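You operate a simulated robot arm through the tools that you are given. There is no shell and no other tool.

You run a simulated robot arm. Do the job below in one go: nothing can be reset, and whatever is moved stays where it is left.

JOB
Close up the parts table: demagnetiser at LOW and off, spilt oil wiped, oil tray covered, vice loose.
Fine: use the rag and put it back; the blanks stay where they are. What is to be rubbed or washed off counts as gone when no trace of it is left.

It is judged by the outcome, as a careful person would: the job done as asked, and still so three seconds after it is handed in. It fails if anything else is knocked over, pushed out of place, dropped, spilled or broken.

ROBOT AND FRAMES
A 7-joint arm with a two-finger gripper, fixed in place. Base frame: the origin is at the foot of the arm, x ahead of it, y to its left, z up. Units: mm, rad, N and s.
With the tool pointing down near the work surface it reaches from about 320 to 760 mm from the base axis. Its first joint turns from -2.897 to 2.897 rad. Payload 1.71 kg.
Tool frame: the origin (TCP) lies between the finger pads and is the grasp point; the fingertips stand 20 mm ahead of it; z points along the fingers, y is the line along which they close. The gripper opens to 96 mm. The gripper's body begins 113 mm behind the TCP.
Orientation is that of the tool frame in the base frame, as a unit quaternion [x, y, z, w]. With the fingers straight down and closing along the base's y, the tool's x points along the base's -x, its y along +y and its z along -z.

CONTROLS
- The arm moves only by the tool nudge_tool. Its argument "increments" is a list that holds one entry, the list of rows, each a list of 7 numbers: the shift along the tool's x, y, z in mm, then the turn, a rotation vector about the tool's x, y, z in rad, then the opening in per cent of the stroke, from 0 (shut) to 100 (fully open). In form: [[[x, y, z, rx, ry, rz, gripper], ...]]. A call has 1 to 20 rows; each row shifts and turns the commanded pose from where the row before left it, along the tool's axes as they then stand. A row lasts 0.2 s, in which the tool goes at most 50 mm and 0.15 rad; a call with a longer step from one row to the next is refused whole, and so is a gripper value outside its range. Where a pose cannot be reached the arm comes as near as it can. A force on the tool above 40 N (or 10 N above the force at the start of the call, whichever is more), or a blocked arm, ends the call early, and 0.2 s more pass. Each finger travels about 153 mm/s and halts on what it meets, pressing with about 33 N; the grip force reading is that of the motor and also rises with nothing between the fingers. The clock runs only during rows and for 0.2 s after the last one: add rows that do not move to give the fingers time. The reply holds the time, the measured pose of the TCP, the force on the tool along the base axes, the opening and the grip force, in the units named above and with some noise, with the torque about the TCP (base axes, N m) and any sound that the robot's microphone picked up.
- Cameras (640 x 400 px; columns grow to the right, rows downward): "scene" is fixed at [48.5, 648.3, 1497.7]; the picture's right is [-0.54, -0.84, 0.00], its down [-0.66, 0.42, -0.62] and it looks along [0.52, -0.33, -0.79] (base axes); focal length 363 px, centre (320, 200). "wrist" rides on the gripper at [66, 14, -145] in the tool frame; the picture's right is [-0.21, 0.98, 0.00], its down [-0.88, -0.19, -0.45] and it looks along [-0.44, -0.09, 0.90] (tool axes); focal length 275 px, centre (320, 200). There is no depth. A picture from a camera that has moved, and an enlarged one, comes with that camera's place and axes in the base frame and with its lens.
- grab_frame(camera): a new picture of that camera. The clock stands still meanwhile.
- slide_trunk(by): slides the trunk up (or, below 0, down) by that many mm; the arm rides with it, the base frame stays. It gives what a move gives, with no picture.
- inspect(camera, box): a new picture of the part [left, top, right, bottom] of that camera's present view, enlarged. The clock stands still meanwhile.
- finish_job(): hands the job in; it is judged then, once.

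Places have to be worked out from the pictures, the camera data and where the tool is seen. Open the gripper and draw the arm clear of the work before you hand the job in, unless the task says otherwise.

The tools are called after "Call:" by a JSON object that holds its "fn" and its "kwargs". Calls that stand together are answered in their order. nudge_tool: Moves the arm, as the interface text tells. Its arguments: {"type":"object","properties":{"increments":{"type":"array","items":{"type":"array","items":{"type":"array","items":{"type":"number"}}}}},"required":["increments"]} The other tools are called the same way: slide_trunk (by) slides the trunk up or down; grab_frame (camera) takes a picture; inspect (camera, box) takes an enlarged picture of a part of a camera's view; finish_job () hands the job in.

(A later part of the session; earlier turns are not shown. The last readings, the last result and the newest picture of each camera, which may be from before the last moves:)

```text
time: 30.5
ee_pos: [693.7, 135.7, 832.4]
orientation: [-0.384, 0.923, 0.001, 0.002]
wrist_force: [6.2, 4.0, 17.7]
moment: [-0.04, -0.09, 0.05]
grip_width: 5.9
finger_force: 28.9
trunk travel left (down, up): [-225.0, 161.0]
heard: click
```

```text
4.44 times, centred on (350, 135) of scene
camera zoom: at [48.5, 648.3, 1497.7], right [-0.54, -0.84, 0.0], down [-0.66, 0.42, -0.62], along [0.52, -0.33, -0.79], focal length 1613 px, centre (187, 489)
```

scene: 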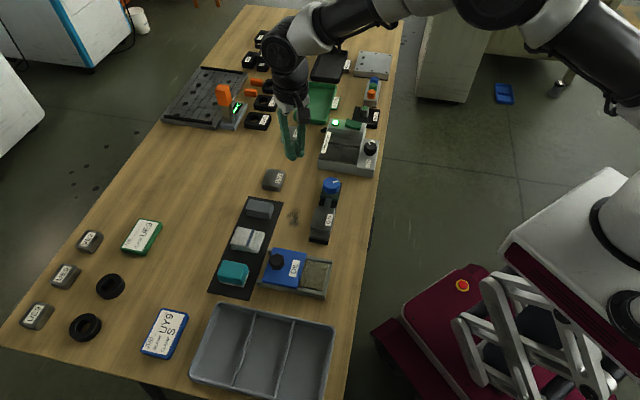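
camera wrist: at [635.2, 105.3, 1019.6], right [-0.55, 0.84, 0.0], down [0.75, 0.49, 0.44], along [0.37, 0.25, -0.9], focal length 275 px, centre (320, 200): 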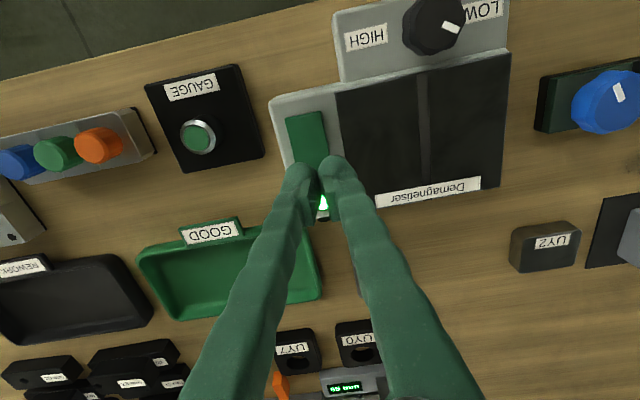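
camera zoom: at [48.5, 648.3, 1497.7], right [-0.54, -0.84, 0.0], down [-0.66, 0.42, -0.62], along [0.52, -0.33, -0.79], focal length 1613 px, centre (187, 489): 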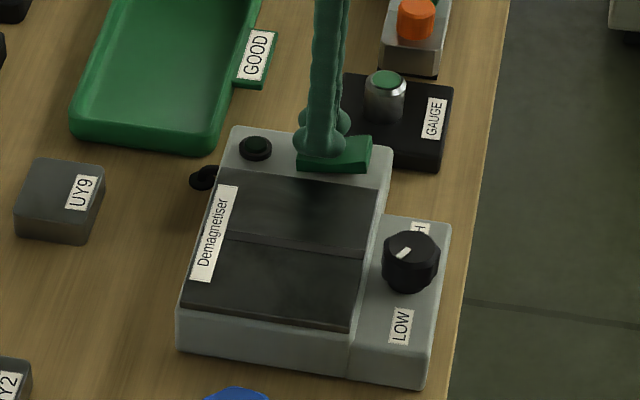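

That step was too large in rotation, so I'm splitting it; the lamp is off and the knob at LOW. Lifting and moving to the vice.

Call:
{"fn": "nudge_tool", "kwargs": {"increments": [[[0, 0, -20, 0, 0, 0, 0], [0, 0, -30, 0, 0, 0, 0], [0, 0, -30, 0, 0, 0.15, 0], [0, 0, 0, 0, 0, 0.15, 30], [0, 0, 0, 0, 0, 0.15, 60], [0, 0, 0, 0, 0, 0.15, 80], [0, 0, 0, 0, 0, 0.15, 80], [0, 0, 0, 0, 0, 0.04, 80], [34, 34, 0, 0, 0, 0, 80], [34, 34, 0, 0, 0, 0, 80], [34, 34, 0, 0, 0, 0, 80], [34, 34, 0, 0, 0, 0, 80], [34, 34, 0, 0, 0, 0, 80], [0, 5, 0, 0, 0, 0, 80], [0, 0, 0, 0, 0, 0, 80], [0, 0, 0, 0, 0, 0, 80]]]}}

Call:
{"fn": "grab_frame", "kwargs": {"camera": "wrist"}}

Call:
{"fn": "inspect", "kwargs": {"camera": "wrist", "box": [230, 30, 430, 190]}}

Call:
{"fn": "inspect", "kwargs": {"camera": "scene", "box": [290, 165, 370, 255]}}

Call:
{"fn": "inspect", "kwargs": {"camera": "scene", "box": [310, 90, 390, 180]}}

```text
time: 33.9
ee_pos: [522.3, 312.4, 907.9]
orientation: [0.002, 1.0, 0.002, -0.001]
wrist_force: [0.6, -0.2, 0.0]
moment: [0.03, 0.02, 0.0]
grip_width: 77.0
finger_force: 0.1
trunk travel left (down, up): [-225.0, 161.0]
```

```text
taken
camera wrist: at [457.3, 326.2, 1055.4], right [0.21, 0.98, 0.0], down [0.88, -0.19, 0.44], along [0.43, -0.09, -0.9], focal length 275 px, centre (320, 200)
```

wrist: 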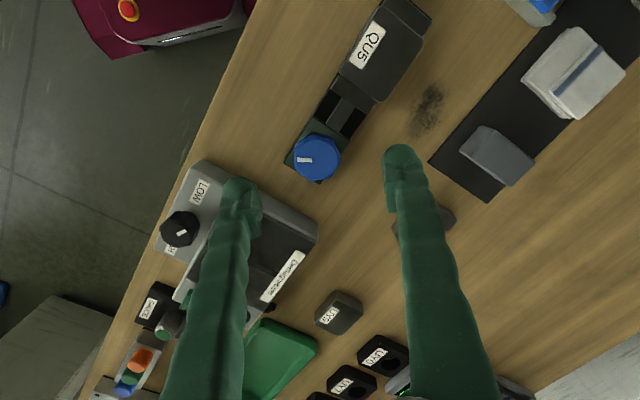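

```text
2.50 times, centred on (330, 110) of wrist
camera zoom: at [457.3, 326.2, 1055.4], right [0.21, 0.98, 0.0], down [0.88, -0.19, 0.44], along [0.43, -0.09, -0.9], focal length 688 px, centre (295, 425)
```

zoom: 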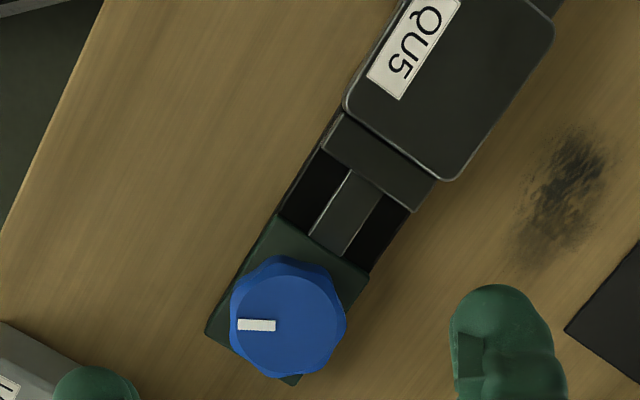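

```text
4.44 times, centred on (330, 210) of scene
camera zoom: at [48.5, 648.3, 1497.7], right [-0.54, -0.84, 0.0], down [-0.66, 0.42, -0.62], along [0.52, -0.33, -0.79], focal length 1613 px, centre (276, 156)
```

zoom: 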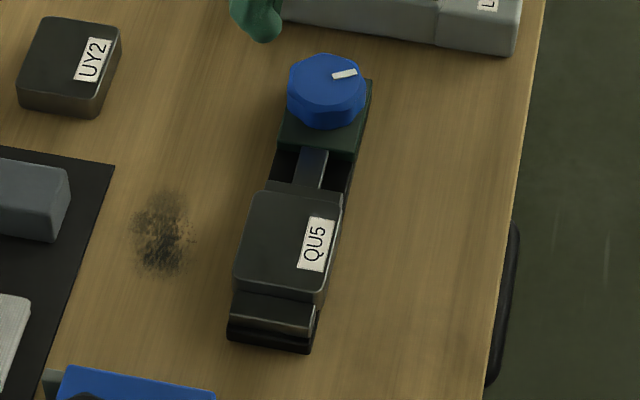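

```text
4.44 times, centred on (350, 135) of scene
camera zoom: at [48.5, 648.3, 1497.7], right [-0.54, -0.84, 0.0], down [-0.66, 0.42, -0.62], along [0.52, -0.33, -0.79], focal length 1613 px, centre (187, 489)
```

zoom: 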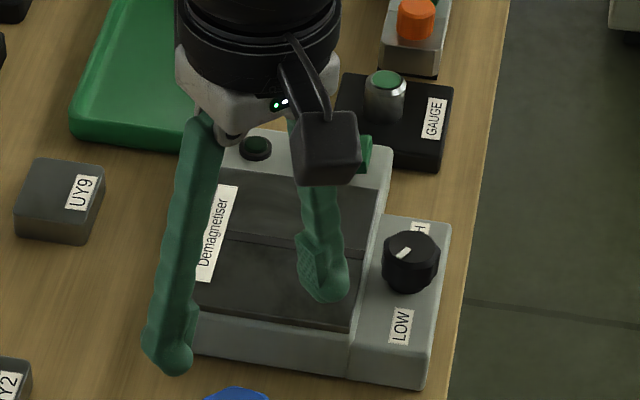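

The vice holds blank QU5 and its blue knob is vertical near (532,308). I'll pre-rotate the hand ~77° clockwise, centre above, and check again from closer.

Call:
{"fn": "nudge_tool", "kwargs": {"increments": [[[-10, -4, 10, 0, 0, 0.15, 80], [0, 0, 10, 0, 0, 0.15, 75], [0, 0, 10, 0, 0, 0.15, 70], [0, 0, 5, 0, 0, 0.15, 70], [0, 0, 0, 0, 0, 0.15, 70], [0, 0, 0, 0, 0, 0.15, 70], [0, 0, 0, 0, 0, 0.15, 70], [0, 0, 0, 0, 0, 0.15, 70], [0, 0, 0, 0, 0, 0.15, 70], [0, 0, 0, 0, 0, 0, 70], [0, 0, 0, 0, 0, 0, 70]]]}}

Call:
{"fn": "grab_frame", "kwargs": {"camera": "wrist"}}

Call:
{"fn": "inspect", "kwargs": {"camera": "wrist", "box": [240, 100, 400, 200]}}

Call:
{"fn": "inspect", "kwargs": {"camera": "scene", "box": [290, 150, 370, 240]}}

```text
time: 36.3
ee_pos: [532.7, 305.6, 874.2]
orientation: [0.626, 0.78, 0.001, -0.002]
wrist_force: [-0.5, -0.4, 0.5]
moment: [-0.03, 0.01, 0.03]
grip_width: 67.2
finger_force: 0.2
trunk travel left (down, up): [-225.0, 161.0]
```

```text
taken
camera wrist: at [532.5, 373.5, 1020.6], right [1.0, 0.01, 0.0], down [0.01, -0.9, 0.44], along [0.0, -0.44, -0.9], focal length 275 px, centre (320, 200)
```

wrist: 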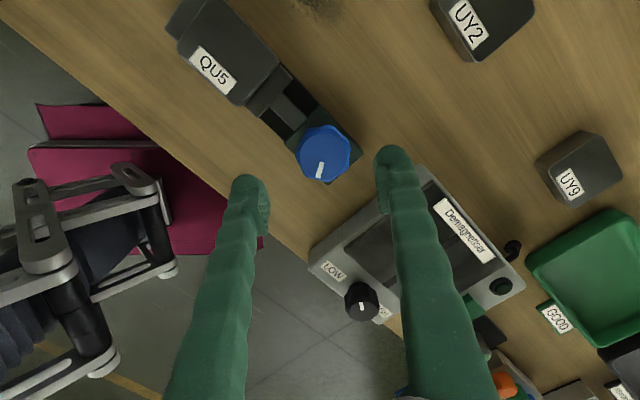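

```text
4.00 times, centred on (320, 150) of wrist
camera zoom: at [532.5, 373.5, 1020.6], right [1.0, 0.01, 0.0], down [0.01, -0.9, 0.44], along [0.0, -0.44, -0.9], focal length 1101 px, centre (320, 400)
```

zoom: 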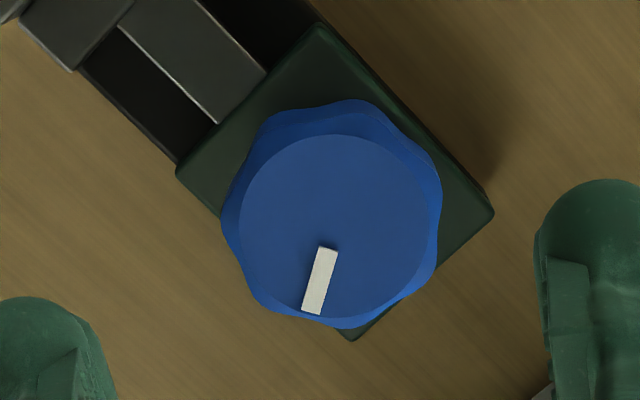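

```text
4.44 times, centred on (330, 195) of scene
camera zoom: at [48.5, 648.3, 1497.7], right [-0.54, -0.84, 0.0], down [-0.66, 0.42, -0.62], along [0.52, -0.33, -0.79], focal length 1613 px, centre (276, 222)
```

zoom: 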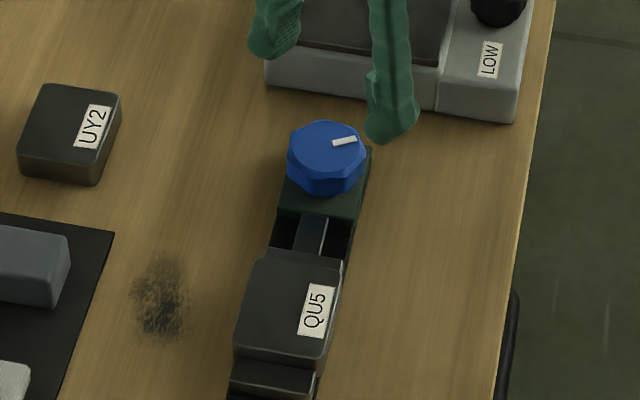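

The knob (~42 mm wide) is nearly centred; I need +2.4 mm along tool y. Descending to TCP z≈820, then a check picture.

Call:
{"fn": "nudge_tool", "kwargs": {"increments": [[[1, 2.4, 15, 0, 0, 0, 70], [0, 0, 20, 0, 0, 0, 65], [0, 0, 12, 0, 0, 0, 65], [0, 0, 4, 0, 0, 0, 65], [0, 0, 3, 0, 0, 0, 65], [0, 0, 0, 0, 0, 0, 65], [0, 0, 0, 0, 0, 0, 65]]]}}

Call:
{"fn": "inspect", "kwargs": {"camera": "wrist", "box": [220, 110, 420, 235]}}

Call:
{"fn": "inspect", "kwargs": {"camera": "scene", "box": [290, 150, 370, 240]}}

```text
time: 37.9
ee_pos: [535.0, 308.0, 821.1]
orientation: [0.626, 0.779, 0.001, -0.002]
wrist_force: [0.4, -0.3, 0.4]
moment: [-0.01, -0.05, 0.02]
grip_width: 62.4
finger_force: 0.0
trunk travel left (down, up): [-225.0, 161.0]
```

```text
3.20 times, centred on (320, 172) of wrist
camera zoom: at [534.9, 375.7, 968.0], right [1.0, 0.01, 0.0], down [0.01, -0.9, 0.44], along [0.0, -0.44, -0.9], focal length 881 px, centre (320, 288)
```

zoom: 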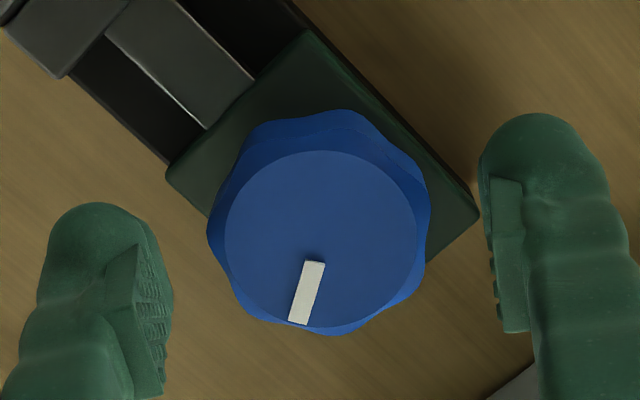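

```text
4.44 times, centred on (330, 195) of scene
camera zoom: at [48.5, 648.3, 1497.7], right [-0.54, -0.84, 0.0], down [-0.66, 0.42, -0.62], along [0.52, -0.33, -0.79], focal length 1613 px, centre (276, 222)
```

zoom: 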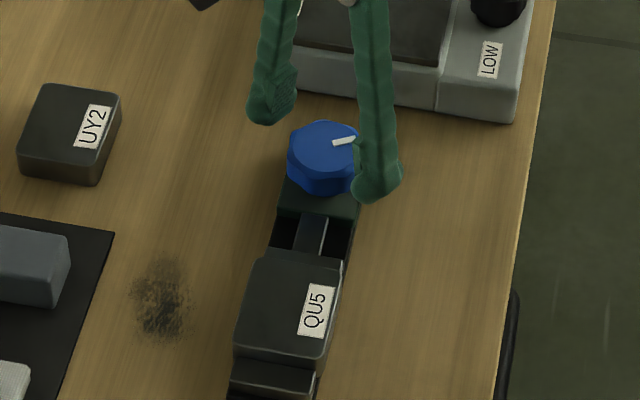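

The knob is centred, its top about 12 mm below TCP. I'll lower 4 mm more and close on it.

Call:
{"fn": "nudge_tool", "kwargs": {"increments": [[[0, 0, 2, 0, 0, 0, 60], [0, 0, 2, 0, 0, 0, 50], [0, 0, 0, 0, 0, 0, 40], [0, 0, 0, 0, 0, 0, 30], [0, 0, 0, 0, 0, 0, 30], [0, 0, 0, 0, 0, 0, 30]]]}}

Call:
{"fn": "inspect", "kwargs": {"camera": "wrist", "box": [220, 110, 420, 235]}}

```text
time: 39.3
ee_pos: [535.3, 309.1, 818.2]
orientation: [0.626, 0.78, 0.001, -0.002]
wrist_force: [-1.1, -0.6, 7.2]
moment: [-0.19, 0.65, 0.01]
grip_width: 42.5
finger_force: 35.0
trunk travel left (down, up): [-225.0, 161.0]
```

```text
3.20 times, centred on (320, 172) of wrist
camera zoom: at [534.7, 375.1, 963.9], right [1.0, 0.01, 0.0], down [0.01, -0.9, 0.44], along [0.0, -0.44, -0.9], focal length 881 px, centre (320, 288)
```

zoom: 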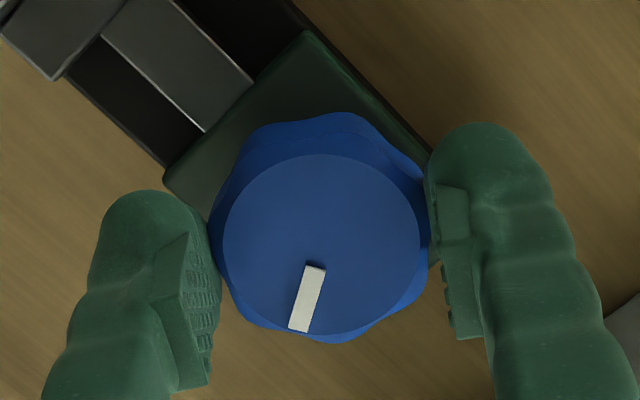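

Gripped at 42.5 mm. Turning counter-clockwise to loosen, gently first.

Call:
{"fn": "nudge_tool", "kwargs": {"increments": [[[0, 0, 0, 0, 0, -0.1, 30], [0, 0, 0, 0, 0, -0.1, 30], [0, 0, 0, 0, 0, -0.1, 30], [0, 0, 0, 0, 0, -0.1, 30], [0, 0, 0, 0, 0, 0, 30]]]}}

Call:
{"fn": "inspect", "kwargs": {"camera": "wrist", "box": [220, 60, 420, 235]}}

Call:
{"fn": "inspect", "kwargs": {"camera": "scene", "box": [290, 165, 370, 255]}}

```text
time: 40.5
ee_pos: [535.5, 308.1, 817.0]
orientation: [0.457, 0.889, 0.002, -0.001]
wrist_force: [-4.2, -0.8, 16.2]
moment: [-0.53, 0.65, 0.0]
grip_width: 42.2
finger_force: 35.1
trunk travel left (down, up): [-225.0, 161.0]
```

```text
2.29 times, centred on (320, 148) of wrist
camera zoom: at [507.7, 369.1, 964.1], right [0.92, 0.4, 0.0], down [0.36, -0.82, 0.44], along [0.18, -0.4, -0.9], focal length 629 px, centre (320, 320)
```

zoom: 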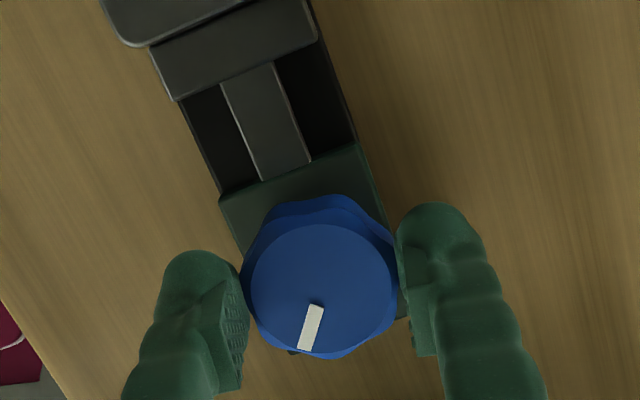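

```text
4.44 times, centred on (330, 210) of scene
camera zoom: at [48.5, 648.3, 1497.7], right [-0.54, -0.84, 0.0], down [-0.66, 0.42, -0.62], along [0.52, -0.33, -0.79], focal length 1613 px, centre (276, 156)
```

zoom: 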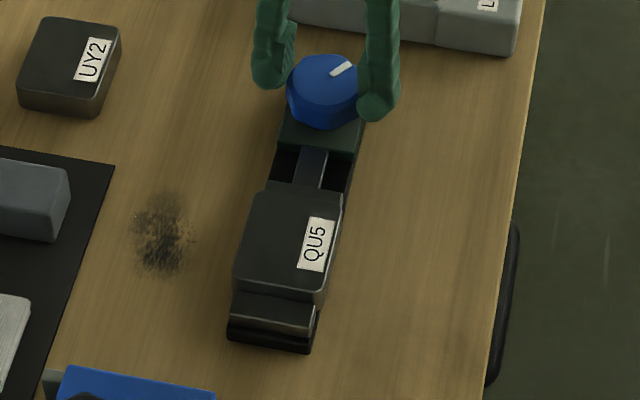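

The knob turns. There's an upward contact force building, so I'll ease up 1.5 mm while continuing counter-clockwise.

Call:
{"fn": "nudge_tool", "kwargs": {"increments": [[[0, 0, -1.5, 0, 0, -0.1, 30], [0, 0, 0, 0, 0, -0.1, 30], [0, 0, 0, 0, 0, -0.1, 30], [0, 0, 0, 0, 0, -0.1, 30], [0, 0, 0, 0, 0, -0.1, 30], [0, 0, 0, 0, 0, -0.1, 30], [0, 0, 0, 0, 0, 0, 30]]]}}

Call:
{"fn": "inspect", "kwargs": {"camera": "wrist", "box": [220, 60, 420, 235]}}

Call:
{"fn": "inspect", "kwargs": {"camera": "scene", "box": [290, 165, 370, 255]}}

```text
time: 42.1
ee_pos: [532.9, 307.2, 818.8]
orientation: [0.174, 0.985, 0.001, -0.001]
wrist_force: [-8.1, -4.5, 5.2]
moment: [-0.7, 0.43, -0.03]
grip_width: 42.1
finger_force: 34.6
trunk travel left (down, up): [-225.0, 161.0]
```

```text
2.29 times, centred on (320, 148) of wrist
camera zoom: at [477.4, 342.6, 964.3], right [0.53, 0.85, 0.0], down [0.76, -0.48, 0.44], along [0.37, -0.23, -0.9], focal length 629 px, centre (320, 320)
```

zoom: 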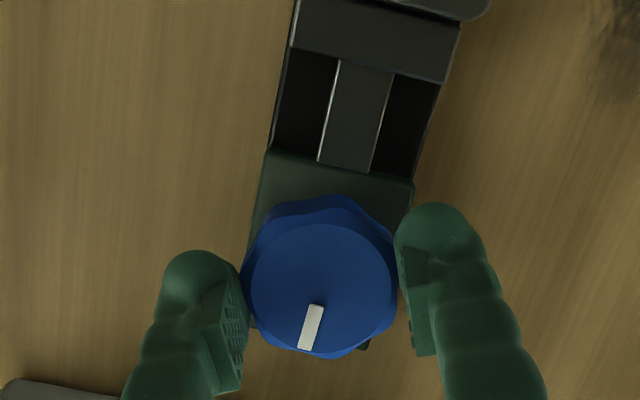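

```text
4.44 times, centred on (330, 210) of scene
camera zoom: at [48.5, 648.3, 1497.7], right [-0.54, -0.84, 0.0], down [-0.66, 0.42, -0.62], along [0.52, -0.33, -0.79], focal length 1613 px, centre (276, 156)
```

zoom: 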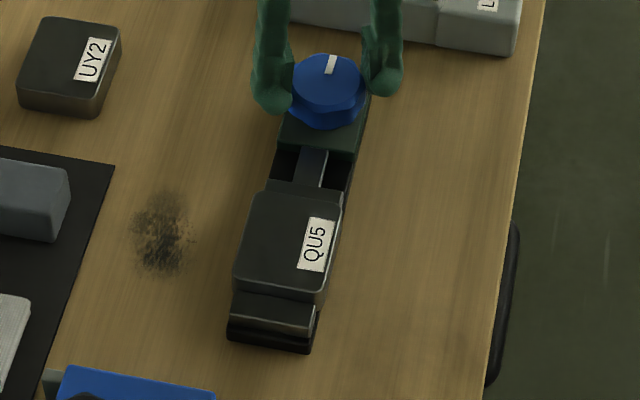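

The pointer has moved ~57° CCW, with no visible jaw motion yet and low resistance. Continuing.

Call:
{"fn": "nudge_tool", "kwargs": {"increments": [[[0, 0, 0, 0, 0, -0.1, 30], [0, 0, 0, 0, 0, -0.1, 30], [0, 0, 0, 0, 0, -0.1, 30], [0, 0, 0, 0, 0, -0.1, 30], [0, 0, 0, 0, 0, -0.1, 30], [0, 0, 0, 0, 0, -0.1, 30], [0, 0, 0, 0, 0, -0.1, 30], [0, 0, 0, 0, 0, -0.1, 30], [0, 0, 0, 0, 0, -0.1, 30], [0, 0, 0, 0, 0, -0.1, 30], [0, 0, 0, 0, 0, 0, 30]]]}}

Call:
{"fn": "inspect", "kwargs": {"camera": "wrist", "box": [220, 60, 420, 235]}}

Call:
{"fn": "inspect", "kwargs": {"camera": "scene", "box": [290, 165, 370, 255]}}

```text
time: 44.5
ee_pos: [534.3, 305.5, 818.5]
orientation: [-0.319, 0.948, 0.001, -0.001]
wrist_force: [-11.6, -22.1, 8.8]
moment: [-0.8, -0.21, -0.02]
grip_width: 41.5
finger_force: 35.3
trunk travel left (down, up): [-225.0, 161.0]
```

```text
2.29 times, centred on (320, 148) of wrist
camera zoom: at [474.4, 277.1, 965.4], right [-0.43, 0.9, 0.0], down [0.81, 0.38, 0.44], along [0.4, 0.19, -0.9], focal length 629 px, centre (320, 320)
```

zoom: 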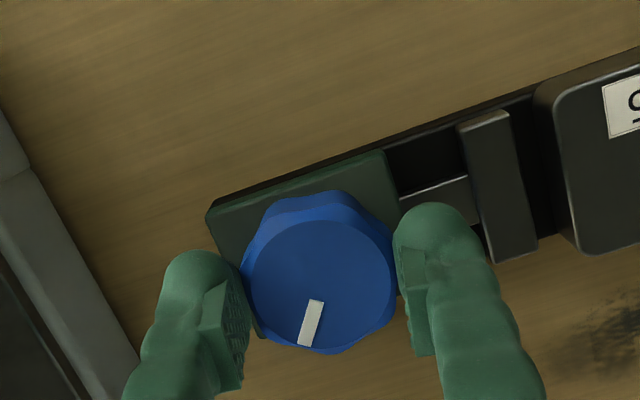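

```text
4.44 times, centred on (330, 210) of scene
camera zoom: at [48.5, 648.3, 1497.7], right [-0.54, -0.84, 0.0], down [-0.66, 0.42, -0.62], along [0.52, -0.33, -0.79], focal length 1613 px, centre (276, 156)
```

zoom: 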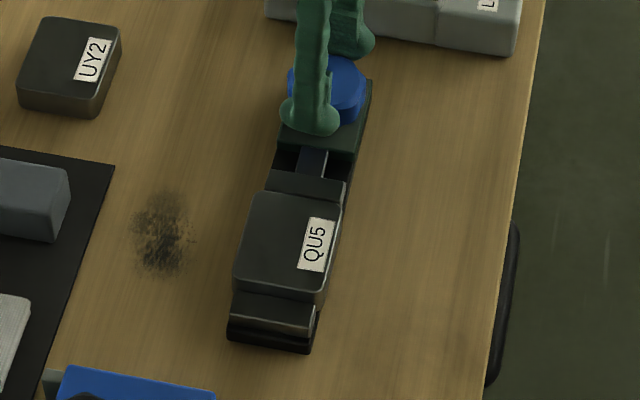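

A clear gap has opened between the jaw and QU5, so the vice is loosening. I'll relieve the sideways load and turn a bit further to see if there's a stop.

Call:
{"fn": "nudge_tool", "kwargs": {"increments": [[[2, -1, 0, 0, 0, 0, 30], [0, 0, 0, 0, 0, -0.08, 30], [0, 0, 0, 0, 0, -0.08, 30], [0, 0, 0, 0, 0, -0.08, 30], [0, 0, 0, 0, 0, -0.08, 30], [0, 0, 0, 0, 0, 0, 30]]]}}

Call:
{"fn": "inspect", "kwargs": {"camera": "scene", "box": [290, 165, 370, 255]}}

```text
time: 45.9
ee_pos: [535.0, 305.5, 817.1]
orientation: [-0.466, 0.885, 0.002, 0.002]
wrist_force: [4.6, -9.6, 18.0]
moment: [-0.49, -0.56, 0.01]
grip_width: 41.1
finger_force: 35.2
trunk travel left (down, up): [-225.0, 161.0]
```

```text
4.44 times, centred on (330, 210) of scene
camera zoom: at [48.5, 648.3, 1497.7], right [-0.54, -0.84, 0.0], down [-0.66, 0.42, -0.62], along [0.52, -0.33, -0.79], focal length 1613 px, centre (276, 156)
```

zoom: 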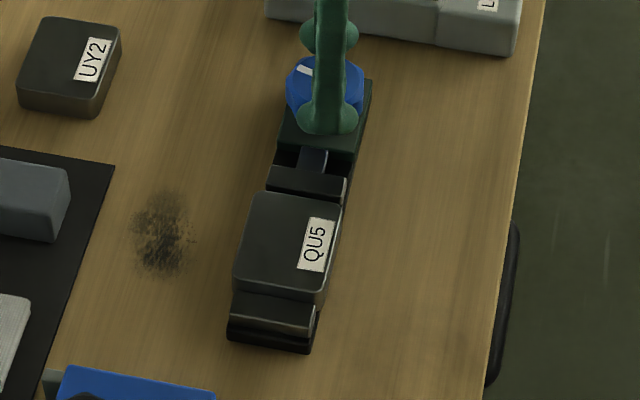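

The jaw keeps retracting as I turn. I'll turn a bit further for a sure margin, easing up 1 mm.

Call:
{"fn": "nudge_tool", "kwargs": {"increments": [[[0, 0, -1.5, 0, 0, -0.08, 30], [0, 0, 0, 0, 0, -0.08, 30], [0, 0, 0, 0, 0, -0.08, 30], [0, 0, 0, 0, 0, -0.08, 30], [0, 0, 0, 0, 0, -0.08, 30], [0, 0, 0, 0, 0, 0, 30]]]}}

Call:
{"fn": "inspect", "kwargs": {"camera": "scene", "box": [290, 165, 370, 255]}}

```text
time: 47.3
ee_pos: [536.3, 306.4, 820.8]
orientation: [-0.632, 0.775, 0.001, 0.002]
wrist_force: [13.6, -5.4, 26.4]
moment: [-0.59, -0.5, -0.96]
grip_width: 39.9
finger_force: 34.8
trunk travel left (down, up): [-225.0, 161.0]
```

```text
4.44 times, centred on (330, 210) of scene
camera zoom: at [48.5, 648.3, 1497.7], right [-0.54, -0.84, 0.0], down [-0.66, 0.42, -0.62], along [0.52, -0.33, -0.79], focal length 1613 px, centre (276, 156)
```

zoom: 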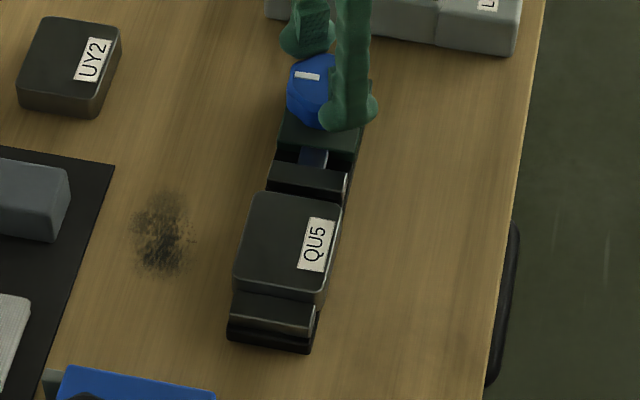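

The moment about z rose to −0.96, so the vice is at its fully-loosened stop. Releasing, lifting, and unrotating.

Call:
{"fn": "nudge_tool", "kwargs": {"increments": [[[0, 0, 0, 0, 0, 0, 45], [0, 0, 0, 0, 0, 0, 65], [0, 0, -15, 0, 0, 0, 70], [0, 0, -30, 0, 0, 0.15, 70], [0, 0, -30, 0, 0, 0.15, 70], [0, 0, -10, 0, 0, 0.15, 70], [0, 0, 0, 0, 0, 0.15, 70], [0, 0, 0, 0, 0, 0.15, 70], [0, 0, 0, 0, 0, 0.15, 70], [0, 0, 0, 0, 0, 0.15, 70], [0, 0, 0, 0, 0, 0.15, 70], [0, 0, 0, 0, 0, 0.15, 70], [0, 0, 0, 0, 0, 0, 70]]]}}

Call:
{"fn": "inspect", "kwargs": {"camera": "scene", "box": [290, 165, 370, 255]}}

```text
time: 50.1
ee_pos: [535.1, 306.3, 904.3]
orientation: [-0.009, 1.0, 0.002, -0.001]
wrist_force: [-0.7, 0.1, 0.1]
moment: [0.03, 0.0, 0.02]
grip_width: 67.1
finger_force: 0.2
trunk travel left (down, up): [-225.0, 161.0]
```

```text
4.44 times, centred on (330, 210) of scene
camera zoom: at [48.5, 648.3, 1497.7], right [-0.54, -0.84, 0.0], down [-0.66, 0.42, -0.62], along [0.52, -0.33, -0.79], focal length 1613 px, centre (276, 156)
```

zoom: 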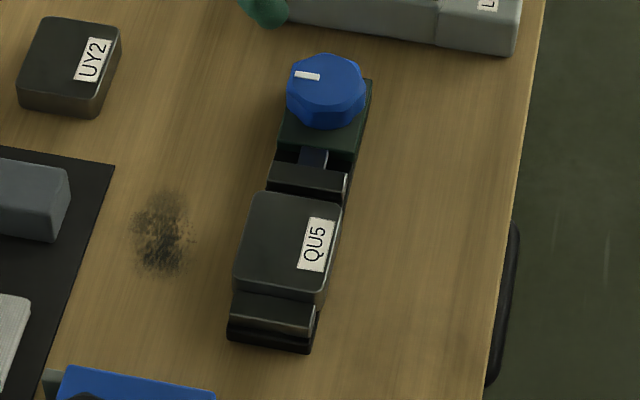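

The vice is loose and QU5 hasn't moved. Next is the oil lid: moving over its knob near (411,524).

Call:
{"fn": "nudge_tool", "kwargs": {"increments": [[[20, 36, 0, 0, 0, 0, 70], [20, 36, 0, 0, 0, 0, 70], [20, 36, 0, 0, 0, 0, 70], [20, 36, 0, 0, 0, 0, 70], [20, 36, 0, 0, 0, 0, 70], [22, 37, 0, 0, 0, 0, 70], [0, 0, 0, 0, 0, 0, 70], [0, 0, 0, 0, 0, 0, 70]]]}}

Call:
{"fn": "grab_frame", "kwargs": {"camera": "wrist"}}

Call:
{"fn": "inspect", "kwargs": {"camera": "wrist", "box": [220, 0, 460, 190]}}

Call:
{"fn": "inspect", "kwargs": {"camera": "scene", "box": [240, 230, 350, 310]}}

```text
time: 51.9
ee_pos: [407.1, 520.7, 903.5]
orientation: [-0.01, 1.0, 0.002, -0.001]
wrist_force: [0.4, -0.5, 0.8]
moment: [0.0, 0.01, 0.0]
grip_width: 67.1
finger_force: 0.1
trunk travel left (down, up): [-225.0, 161.0]
```

```text
taken
camera wrist: at [342.0, 533.8, 1050.2], right [0.19, 0.98, 0.0], down [0.88, -0.17, 0.44], along [0.44, -0.08, -0.9], focal length 275 px, centre (320, 200)
```

wrist: 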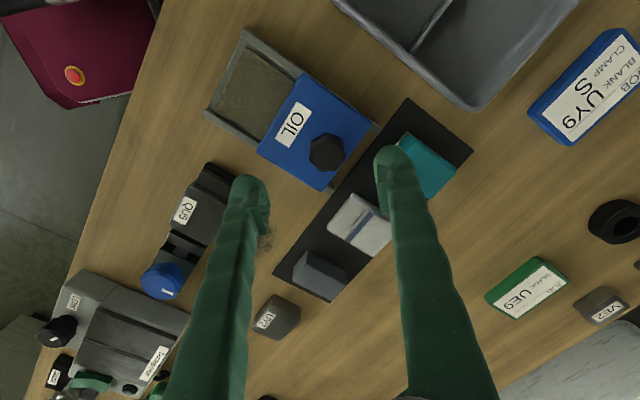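

```text
2.11 times, centred on (340, 95) of wrist
camera zoom: at [342.0, 533.8, 1050.2], right [0.19, 0.98, 0.0], down [0.88, -0.17, 0.44], along [0.44, -0.08, -0.9], focal length 580 px, centre (278, 421)
```

zoom: 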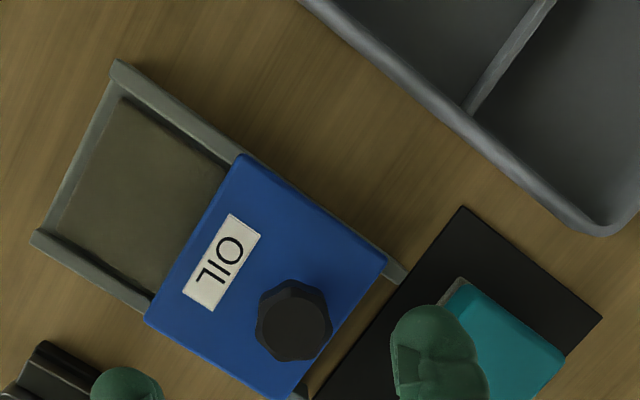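

```text
5.00 times, centred on (295, 270) of scene
camera zoom: at [48.5, 648.3, 1497.7], right [-0.54, -0.84, 0.0], down [-0.66, 0.42, -0.62], along [0.52, -0.33, -0.79], focal length 1814 px, centre (445, -150)
```

zoom: 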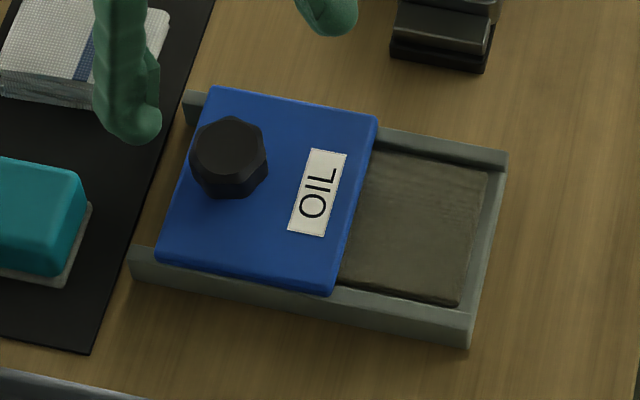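

The lid sits between side rails with about 57 mm to travel toward the tray's open end, along (−0.71,−0.70). Its knob is at about (412,526), top z≈815. I'll rotate 45° clockwise so the fingers close along the slide axis, and centre above.

Call:
{"fn": "nudge_tool", "kwargs": {"increments": [[[-5, 5, 10, 0, 0, 0.15, 65], [0, 0, 15, 0, 0, 0.15, 65], [0, 0, 10, 0, 0, 0.15, 60], [0, 0, 0, 0, 0, 0.15, 60], [0, 0, 0, 0, 0, 0.15, 60], [0, 0, 0, 0, 0, 0.02, 60], [0, 0, 0, 0, 0, 0, 60]]]}}

Call:
{"fn": "grab_frame", "kwargs": {"camera": "wrist"}}

Call:
{"fn": "inspect", "kwargs": {"camera": "wrist", "box": [230, 100, 410, 220]}}

```text
time: 53.5
ee_pos: [411.9, 526.1, 869.9]
orientation: [0.367, 0.93, 0.001, -0.002]
wrist_force: [-0.8, -0.6, 0.1]
moment: [-0.02, 0.02, -0.02]
grip_width: 57.5
finger_force: 0.1
trunk travel left (down, up): [-225.0, 161.0]
```

```text
taken
camera wrist: at [375.2, 580.7, 1016.6], right [0.82, 0.57, 0.0], down [0.51, -0.73, 0.44], along [0.25, -0.36, -0.9], focal length 275 px, centre (320, 200)
```

wrist: 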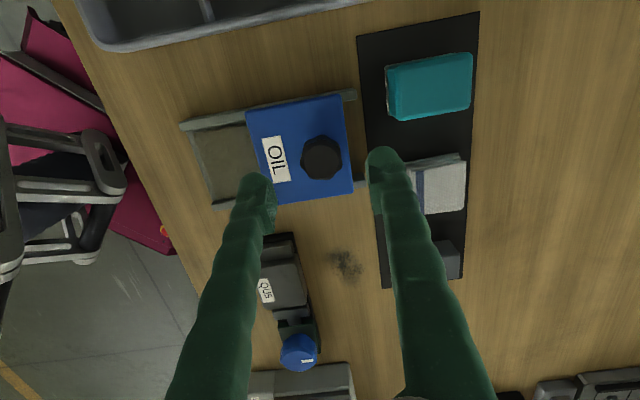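

```text
3.33 times, centred on (320, 160) of wrist
camera zoom: at [375.2, 580.7, 1016.6], right [0.82, 0.57, 0.0], down [0.51, -0.73, 0.44], along [0.25, -0.36, -0.9], focal length 918 px, centre (320, 333)
```

zoom: 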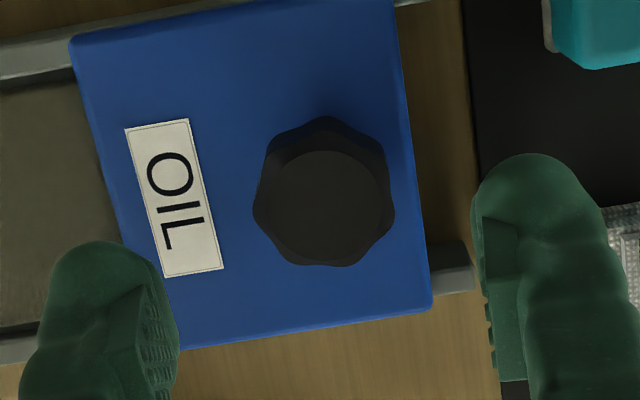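

The knob is exactly on the tool axis. Descending to TCP z≈822 and closing on it.

Call:
{"fn": "nudge_tool", "kwargs": {"increments": [[[0, 0, 20, 0, 0, 0, 60], [0, 0, 15, 0, 0, 0, 60], [0, 0, 8, 0, 0, 0, 60], [0, 0, 5, 0, 0, 0, 60], [0, 0, 0, 0, 0, 0, 45], [0, 0, 0, 0, 0, 0, 30], [0, 0, 0, 0, 0, 0, 20], [0, 0, 0, 0, 0, 0, 20]]]}}

Call:
{"fn": "inspect", "kwargs": {"camera": "wrist", "box": [220, 110, 420, 235]}}

Call:
{"fn": "inspect", "kwargs": {"camera": "scene", "box": [240, 230, 350, 310]}}

```text
time: 55.3
ee_pos: [414.0, 526.0, 821.8]
orientation: [0.368, 0.93, 0.001, -0.001]
wrist_force: [-0.6, -0.4, -1.1]
moment: [0.01, 0.04, 0.05]
grip_width: 30.2
finger_force: 34.4
trunk travel left (down, up): [-225.0, 161.0]
```

```text
3.20 times, centred on (320, 172) of wrist
camera zoom: at [374.7, 579.9, 968.3], right [0.82, 0.57, 0.0], down [0.52, -0.73, 0.44], along [0.25, -0.36, -0.9], focal length 881 px, centre (320, 288)
```

zoom: 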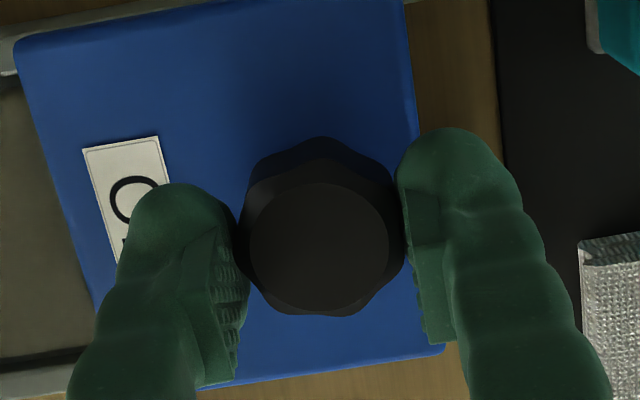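

```text
5.00 times, centred on (295, 270) of scene
camera zoom: at [48.5, 648.3, 1497.7], right [-0.54, -0.84, 0.0], down [-0.66, 0.42, -0.62], along [0.52, -0.33, -0.79], focal length 1814 px, centre (445, -150)
```

zoom: 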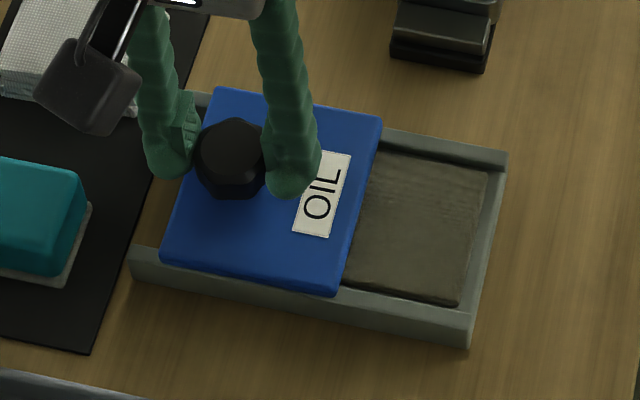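

The lid is gripped and slides freely. I'll push it along the rails toward the open end, 30 mm first.

Call:
{"fn": "nudge_tool", "kwargs": {"increments": [[[0.3, -8, 0, 0, 0, 0, 20], [0.3, -8, 0, 0, 0, 0, 20], [0.3, -8, 0, 0, 0, 0, 20], [0.3, -8, 0, 0, 0, 0, 20], [0, 0, 0, 0, 0, 0, 20], [0, 0, 0, 0, 0, 0, 20]]]}}

Call:
{"fn": "inspect", "kwargs": {"camera": "scene", "box": [240, 230, 350, 310]}}

```text
time: 56.7
ee_pos: [390.2, 504.1, 822.9]
orientation: [0.366, 0.931, 0.001, -0.001]
wrist_force: [1.9, -3.4, 3.9]
moment: [-0.1, -0.08, 0.08]
grip_width: 30.5
finger_force: 34.8
trunk travel left (down, up): [-225.0, 161.0]
```

```text
5.00 times, centred on (295, 270) of scene
camera zoom: at [48.5, 648.3, 1497.7], right [-0.54, -0.84, 0.0], down [-0.66, 0.42, -0.62], along [0.52, -0.33, -0.79], focal length 1814 px, centre (445, -150)
```

zoom: 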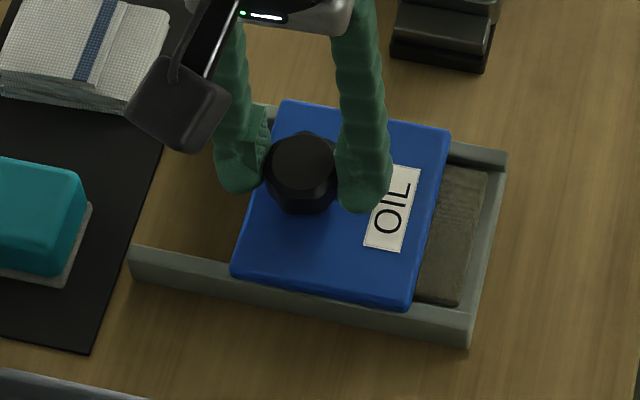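

Sliding cleanly, with about 25 mm left. Continuing, slower at the end, to meet the stop.

Call:
{"fn": "nudge_tool", "kwargs": {"increments": [[[0.3, -7, 0, 0, 0, 0, 20], [0.3, -7, 0, 0, 0, 0, 20], [0.1, -3, 0, 0, 0, 0, 20], [0.1, -3, 0, 0, 0, 0, 20], [0, 0, 0, 0, 0, 0, 20], [0, 0, 0, 0, 0, 0, 20]]]}}

Call:
{"fn": "inspect", "kwargs": {"camera": "scene", "box": [240, 230, 350, 310]}}

```text
time: 58.1
ee_pos: [377.1, 488.6, 821.9]
orientation: [0.368, 0.93, 0.001, -0.002]
wrist_force: [6.5, -5.6, 8.2]
moment: [-0.06, -0.1, 0.02]
grip_width: 30.7
finger_force: 35.3
trunk travel left (down, up): [-225.0, 161.0]
```

```text
5.00 times, centred on (295, 270) of scene
camera zoom: at [48.5, 648.3, 1497.7], right [-0.54, -0.84, 0.0], down [-0.66, 0.42, -0.62], along [0.52, -0.33, -0.79], focal length 1814 px, centre (445, -150)
```

zoom: 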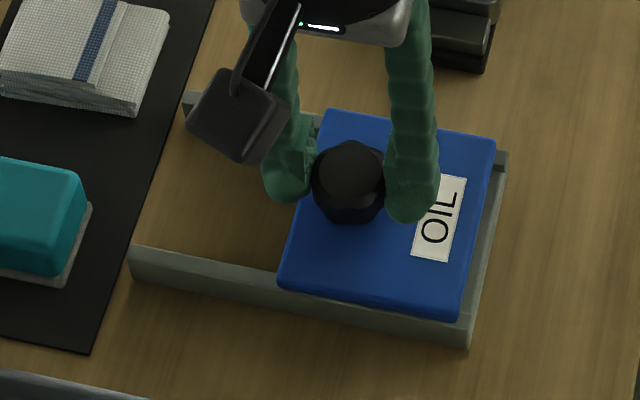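

The oil is covered with a few mm still to the end. I'll push in small steps to find the stop.

Call:
{"fn": "nudge_tool", "kwargs": {"increments": [[[0.1, -2, 0, 0, 0, 0, 20], [0.1, -2, 0, 0, 0, 0, 20], [0, -2, 0, 0, 0, 0, 20], [0, 0, 0, 0, 0, 0, 20]]]}}

Call:
{"fn": "inspect", "kwargs": {"camera": "scene", "box": [240, 230, 350, 310]}}

```text
time: 59.1
ee_pos: [372.2, 484.2, 822.6]
orientation: [0.368, 0.93, 0.001, -0.002]
wrist_force: [11.2, -2.8, 0.8]
moment: [0.01, -0.22, 0.02]
grip_width: 30.5
finger_force: 34.4
trunk travel left (down, up): [-225.0, 161.0]
```

```text
5.00 times, centred on (295, 270) of scene
camera zoom: at [48.5, 648.3, 1497.7], right [-0.54, -0.84, 0.0], down [-0.66, 0.42, -0.62], along [0.52, -0.33, -0.79], focal length 1814 px, centre (445, -150)
```

zoom: 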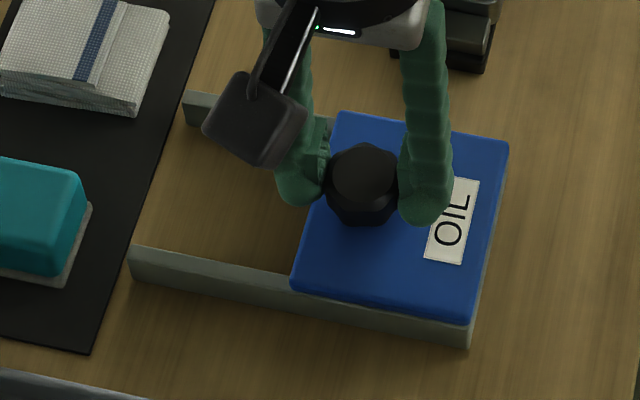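

Call:
{"fn": "nudge_tool", "kwargs": {"increments": [[[0, -1.5, 0, 0, 0, 0, 20], [0, -1.5, 0, 0, 0, 0, 20], [0, 0, 0, 0, 0, 0, 20]]]}}

Call:
{"fn": "inspect", "kwargs": {"camera": "scene", "box": [240, 230, 350, 310]}}

```text
time: 59.9
ee_pos: [371.4, 485.4, 820.6]
orientation: [0.367, 0.93, 0.003, -0.001]
wrist_force: [21.3, 6.7, 0.5]
moment: [0.15, -0.42, -0.01]
grip_width: 30.6
finger_force: 35.5
trunk travel left (down, up): [-225.0, 161.0]
```

```text
5.00 times, centred on (295, 270) of scene
camera zoom: at [48.5, 648.3, 1497.7], right [-0.54, -0.84, 0.0], down [-0.66, 0.42, -0.62], along [0.52, -0.33, -0.79], focal length 1814 px, centre (445, -150)
```

zoom: 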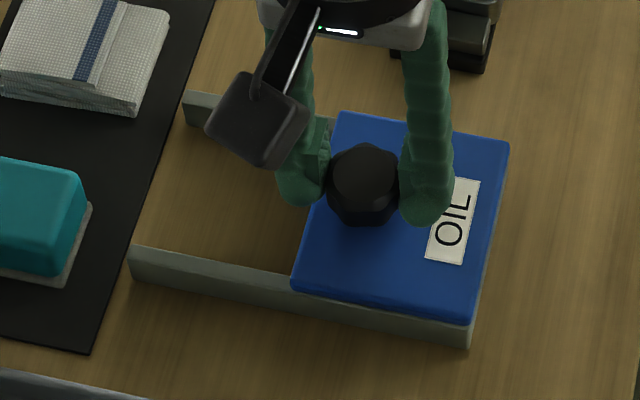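

The lid is at its end stop (force rises, no more motion). I'll back off the load, open and lift, then unrotate and look at the rag.

Call:
{"fn": "nudge_tool", "kwargs": {"increments": [[[0, 2, 0, 0, 0, 0, 20], [0, 0, 0, 0, 0, 0, 30], [0, 0, 0, 0, 0, 0, 45], [0, 0, 0, 0, 0, 0, 60], [0, 0, -20, 0, 0, 0, 60], [0, 0, -30, 0, 0, 0, 60], [0, 0, -30, 0, 0, 0, 60], [-30, 0, -10, 0, 0, 0, 60], [-30, 0, -20, 0, 0, 0, 60], [0, 0, 0, 0, 0, 0, 60]]]}}

Call:
{"fn": "grab_frame", "kwargs": {"camera": "wrist"}}

Call:
{"fn": "inspect", "kwargs": {"camera": "scene", "box": [200, 180, 350, 310]}}

```text
time: 62.1
ee_pos: [416.7, 444.3, 934.8]
orientation: [0.366, 0.93, 0.002, -0.002]
wrist_force: [0.4, 0.4, 0.1]
moment: [0.0, 0.0, 0.0]
grip_width: 57.5
finger_force: 0.0
trunk travel left (down, up): [-225.0, 161.0]
```

```text
taken
camera wrist: at [378.3, 499.1, 1079.4], right [0.82, 0.57, 0.0], down [0.52, -0.73, 0.44], along [0.25, -0.36, -0.9], focal length 275 px, centre (320, 200)
```

wrist: 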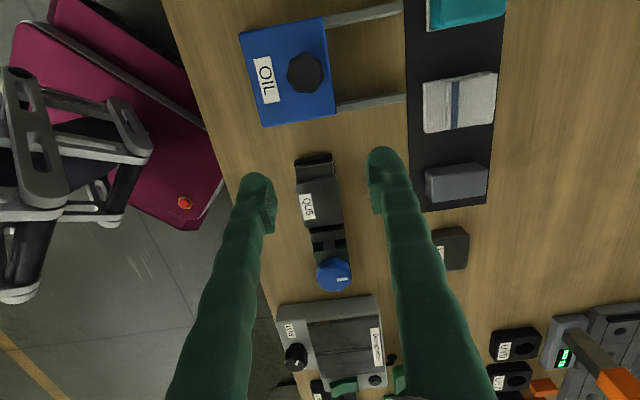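

```text
3.08 times, centred on (275, 245) of scene
camera zoom: at [48.5, 648.3, 1497.7], right [-0.54, -0.84, 0.0], down [-0.66, 0.42, -0.62], along [0.52, -0.33, -0.79], focal length 1117 px, centre (458, 62)
```

zoom: 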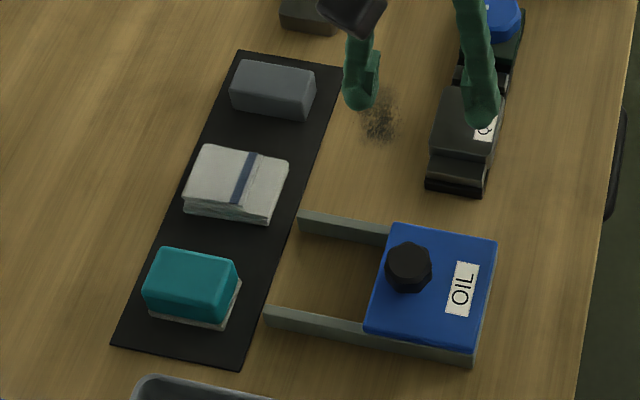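

The lid covers the tray. Next is the rag (white folded cloth with blue stripe, about 67×54 mm, centred near (515,545)), at the edge of reach. I'll move above it and turn the hand to close along its short side (table-length direction).

Call:
{"fn": "nudge_tool", "kwargs": {"increments": [[[0, 30, 0, 0, 0, -0.0, 80], [-1, 40, 5, 0, 0, 0, 100], [-1, 40, 10, 0, 0, 0, 100], [-1, 24, 10, 0, 0, 0, 100], [0, 0, 0, 0, 0, -0.15, 100], [0, 0, 0, 0, 0, -0.15, 100], [0, 0, 0, 0, 0, -0.15, 100], [0, 0, 0, 0, 0, -0.15, 100], [0, 0, 0, 0, 0, -0.15, 100], [0, 0, 0, 0, 0, -0.15, 100], [0, 0, 0, 0, 0, -0.15, 100], [0, 0, 0, 0, 0, -0.15, 100], [0, 0, 0, 0, 0, -0.15, 100], [0, 0, 0, 0, 0, -0.15, 100], [0, 0, 0, 0, 0, -0.04, 100], [0, 0, 0, 0, 0, 0, 100]]]}}

Call:
{"fn": "grab_frame", "kwargs": {"camera": "wrist"}}

Call:
{"fn": "inspect", "kwargs": {"camera": "wrist", "box": [220, 70, 420, 230]}}

```text
time: 65.5
ee_pos: [510.5, 539.9, 906.3]
orientation: [-0.384, 0.923, 0.001, -0.001]
wrist_force: [-0.2, 0.4, -0.3]
moment: [0.0, 0.02, -0.03]
grip_width: 95.9
finger_force: 0.2
trunk travel left (down, up): [-225.0, 161.0]
```

```text
taken
camera wrist: at [454.8, 503.3, 1053.2], right [-0.55, 0.84, 0.0], down [0.75, 0.49, 0.44], along [0.37, 0.25, -0.9], focal length 275 px, centre (320, 200)
```

wrist: 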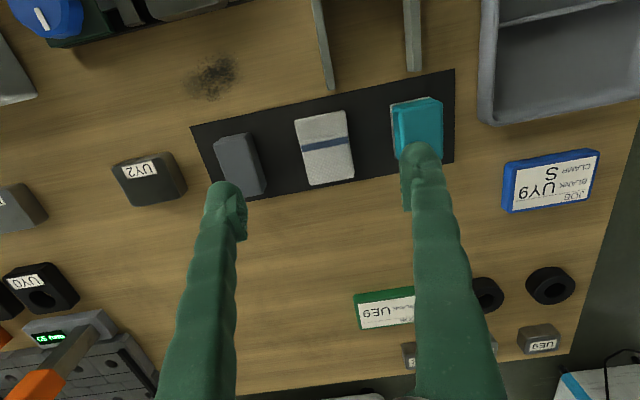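

```text
2.50 times, centred on (320, 150) of wrist
camera zoom: at [454.8, 503.3, 1053.2], right [-0.55, 0.84, 0.0], down [0.75, 0.49, 0.44], along [0.37, 0.25, -0.9], focal length 688 px, centre (320, 325)
```

zoom: 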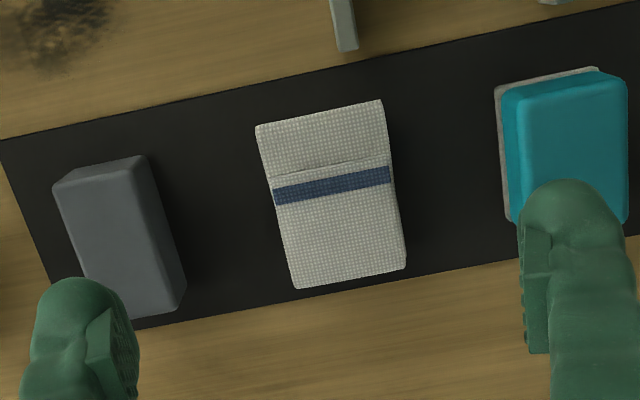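

The rag is about 46×70 mm, aligned with the hand, and centred at about (514,549), with roughly 33 mm clear on either side. I'll shift, set the opening to ~68 mm and go halfway down for a check.

Call:
{"fn": "nudge_tool", "kwargs": {"increments": [[[-5, 4, 0, 0, 0, 0, 80], [0, 0, 20, 0, 0, 0, 70], [0, 0, 20, 0, 0, 0, 70], [0, 0, 20, 0, 0, 0, 70], [0, 0, 0, 0, 0, 0, 70], [0, 0, 0, 0, 0, 0, 70]]]}}

Call:
{"fn": "inspect", "kwargs": {"camera": "wrist", "box": [200, 70, 440, 230]}}

Call:
{"fn": "inspect", "kwargs": {"camera": "scene", "box": [190, 170, 320, 300]}}

```text
time: 66.9
ee_pos: [511.7, 548.1, 846.7]
orientation: [-0.383, 0.924, 0.002, -0.001]
wrist_force: [0.1, 0.0, -0.8]
moment: [0.0, -0.02, 0.02]
grip_width: 67.4
finger_force: 0.1
trunk travel left (down, up): [-225.0, 161.0]
```

```text
2.50 times, centred on (320, 150) of wrist
camera zoom: at [456.8, 511.9, 993.0], right [-0.55, 0.84, 0.0], down [0.75, 0.49, 0.44], along [0.37, 0.25, -0.9], focal length 688 px, centre (320, 325)
```

zoom: 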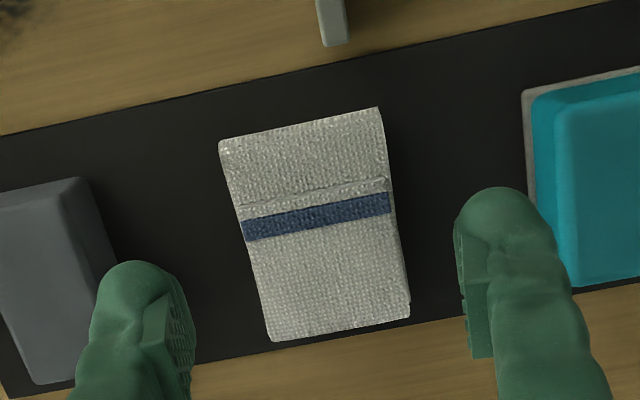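

```text
3.08 times, centred on (255, 235) of scene
camera zoom: at [48.5, 648.3, 1497.7], right [-0.54, -0.84, 0.0], down [-0.66, 0.42, -0.62], along [0.52, -0.33, -0.79], focal length 1117 px, centre (520, 92)
```

zoom: 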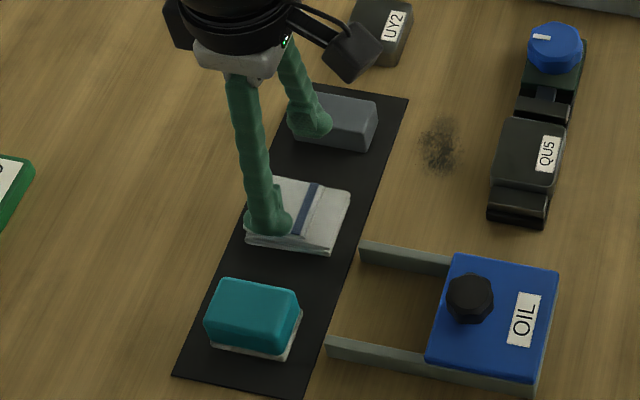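

Well centred. Descending to TCP z≈792 (tips ~6–8 mm above the mat) and closing on the rag.

Call:
{"fn": "nudge_tool", "kwargs": {"increments": [[[0, 0, 20, 0, 0, 0, 70], [0, 0, 15, 0, 0, 0, 70], [0, 0, 10, 0, 0, 0, 70], [0, 0, 5, 0, 0, 0, 70], [0, 0, 4, 0, 0, 0, 70], [0, 0, 0, 0, 0, 0, 70], [0, 0, 0, 0, 0, 0, 70]]]}}

Call:
{"fn": "inspect", "kwargs": {"camera": "scene", "box": [210, 190, 300, 290]}}

Call:
{"fn": "inspect", "kwargs": {"camera": "wrist", "box": [200, 70, 440, 230]}}

```text
time: 68.5
ee_pos: [512.3, 548.7, 792.0]
orientation: [-0.383, 0.924, 0.001, -0.001]
wrist_force: [0.2, -0.5, -0.6]
moment: [-0.03, -0.02, 0.01]
grip_width: 67.2
finger_force: 0.1
trunk travel left (down, up): [-225.0, 161.0]
```

```text
4.00 times, centred on (255, 240) of scene
camera zoom: at [48.5, 648.3, 1497.7], right [-0.54, -0.84, 0.0], down [-0.66, 0.42, -0.62], along [0.52, -0.33, -0.79], focal length 1452 px, centre (580, 40)
```

zoom: 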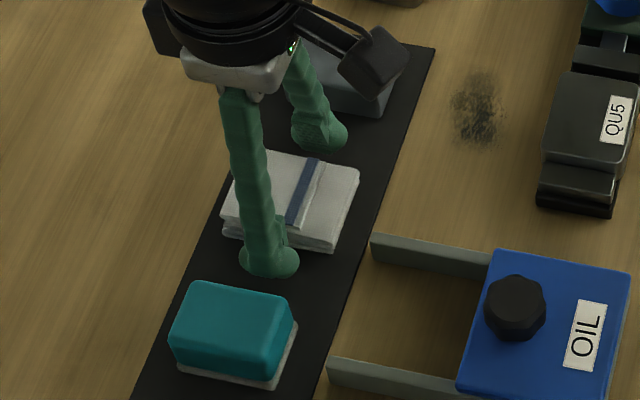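

```text
2.50 times, centred on (320, 150) of wrist
camera zoom: at [457.0, 512.4, 938.2], right [-0.55, 0.84, 0.0], down [0.75, 0.49, 0.44], along [0.37, 0.25, -0.9], focal length 688 px, centre (320, 325)
```

zoom: 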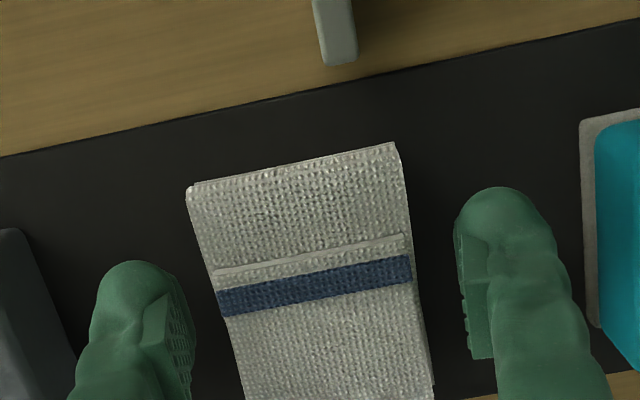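

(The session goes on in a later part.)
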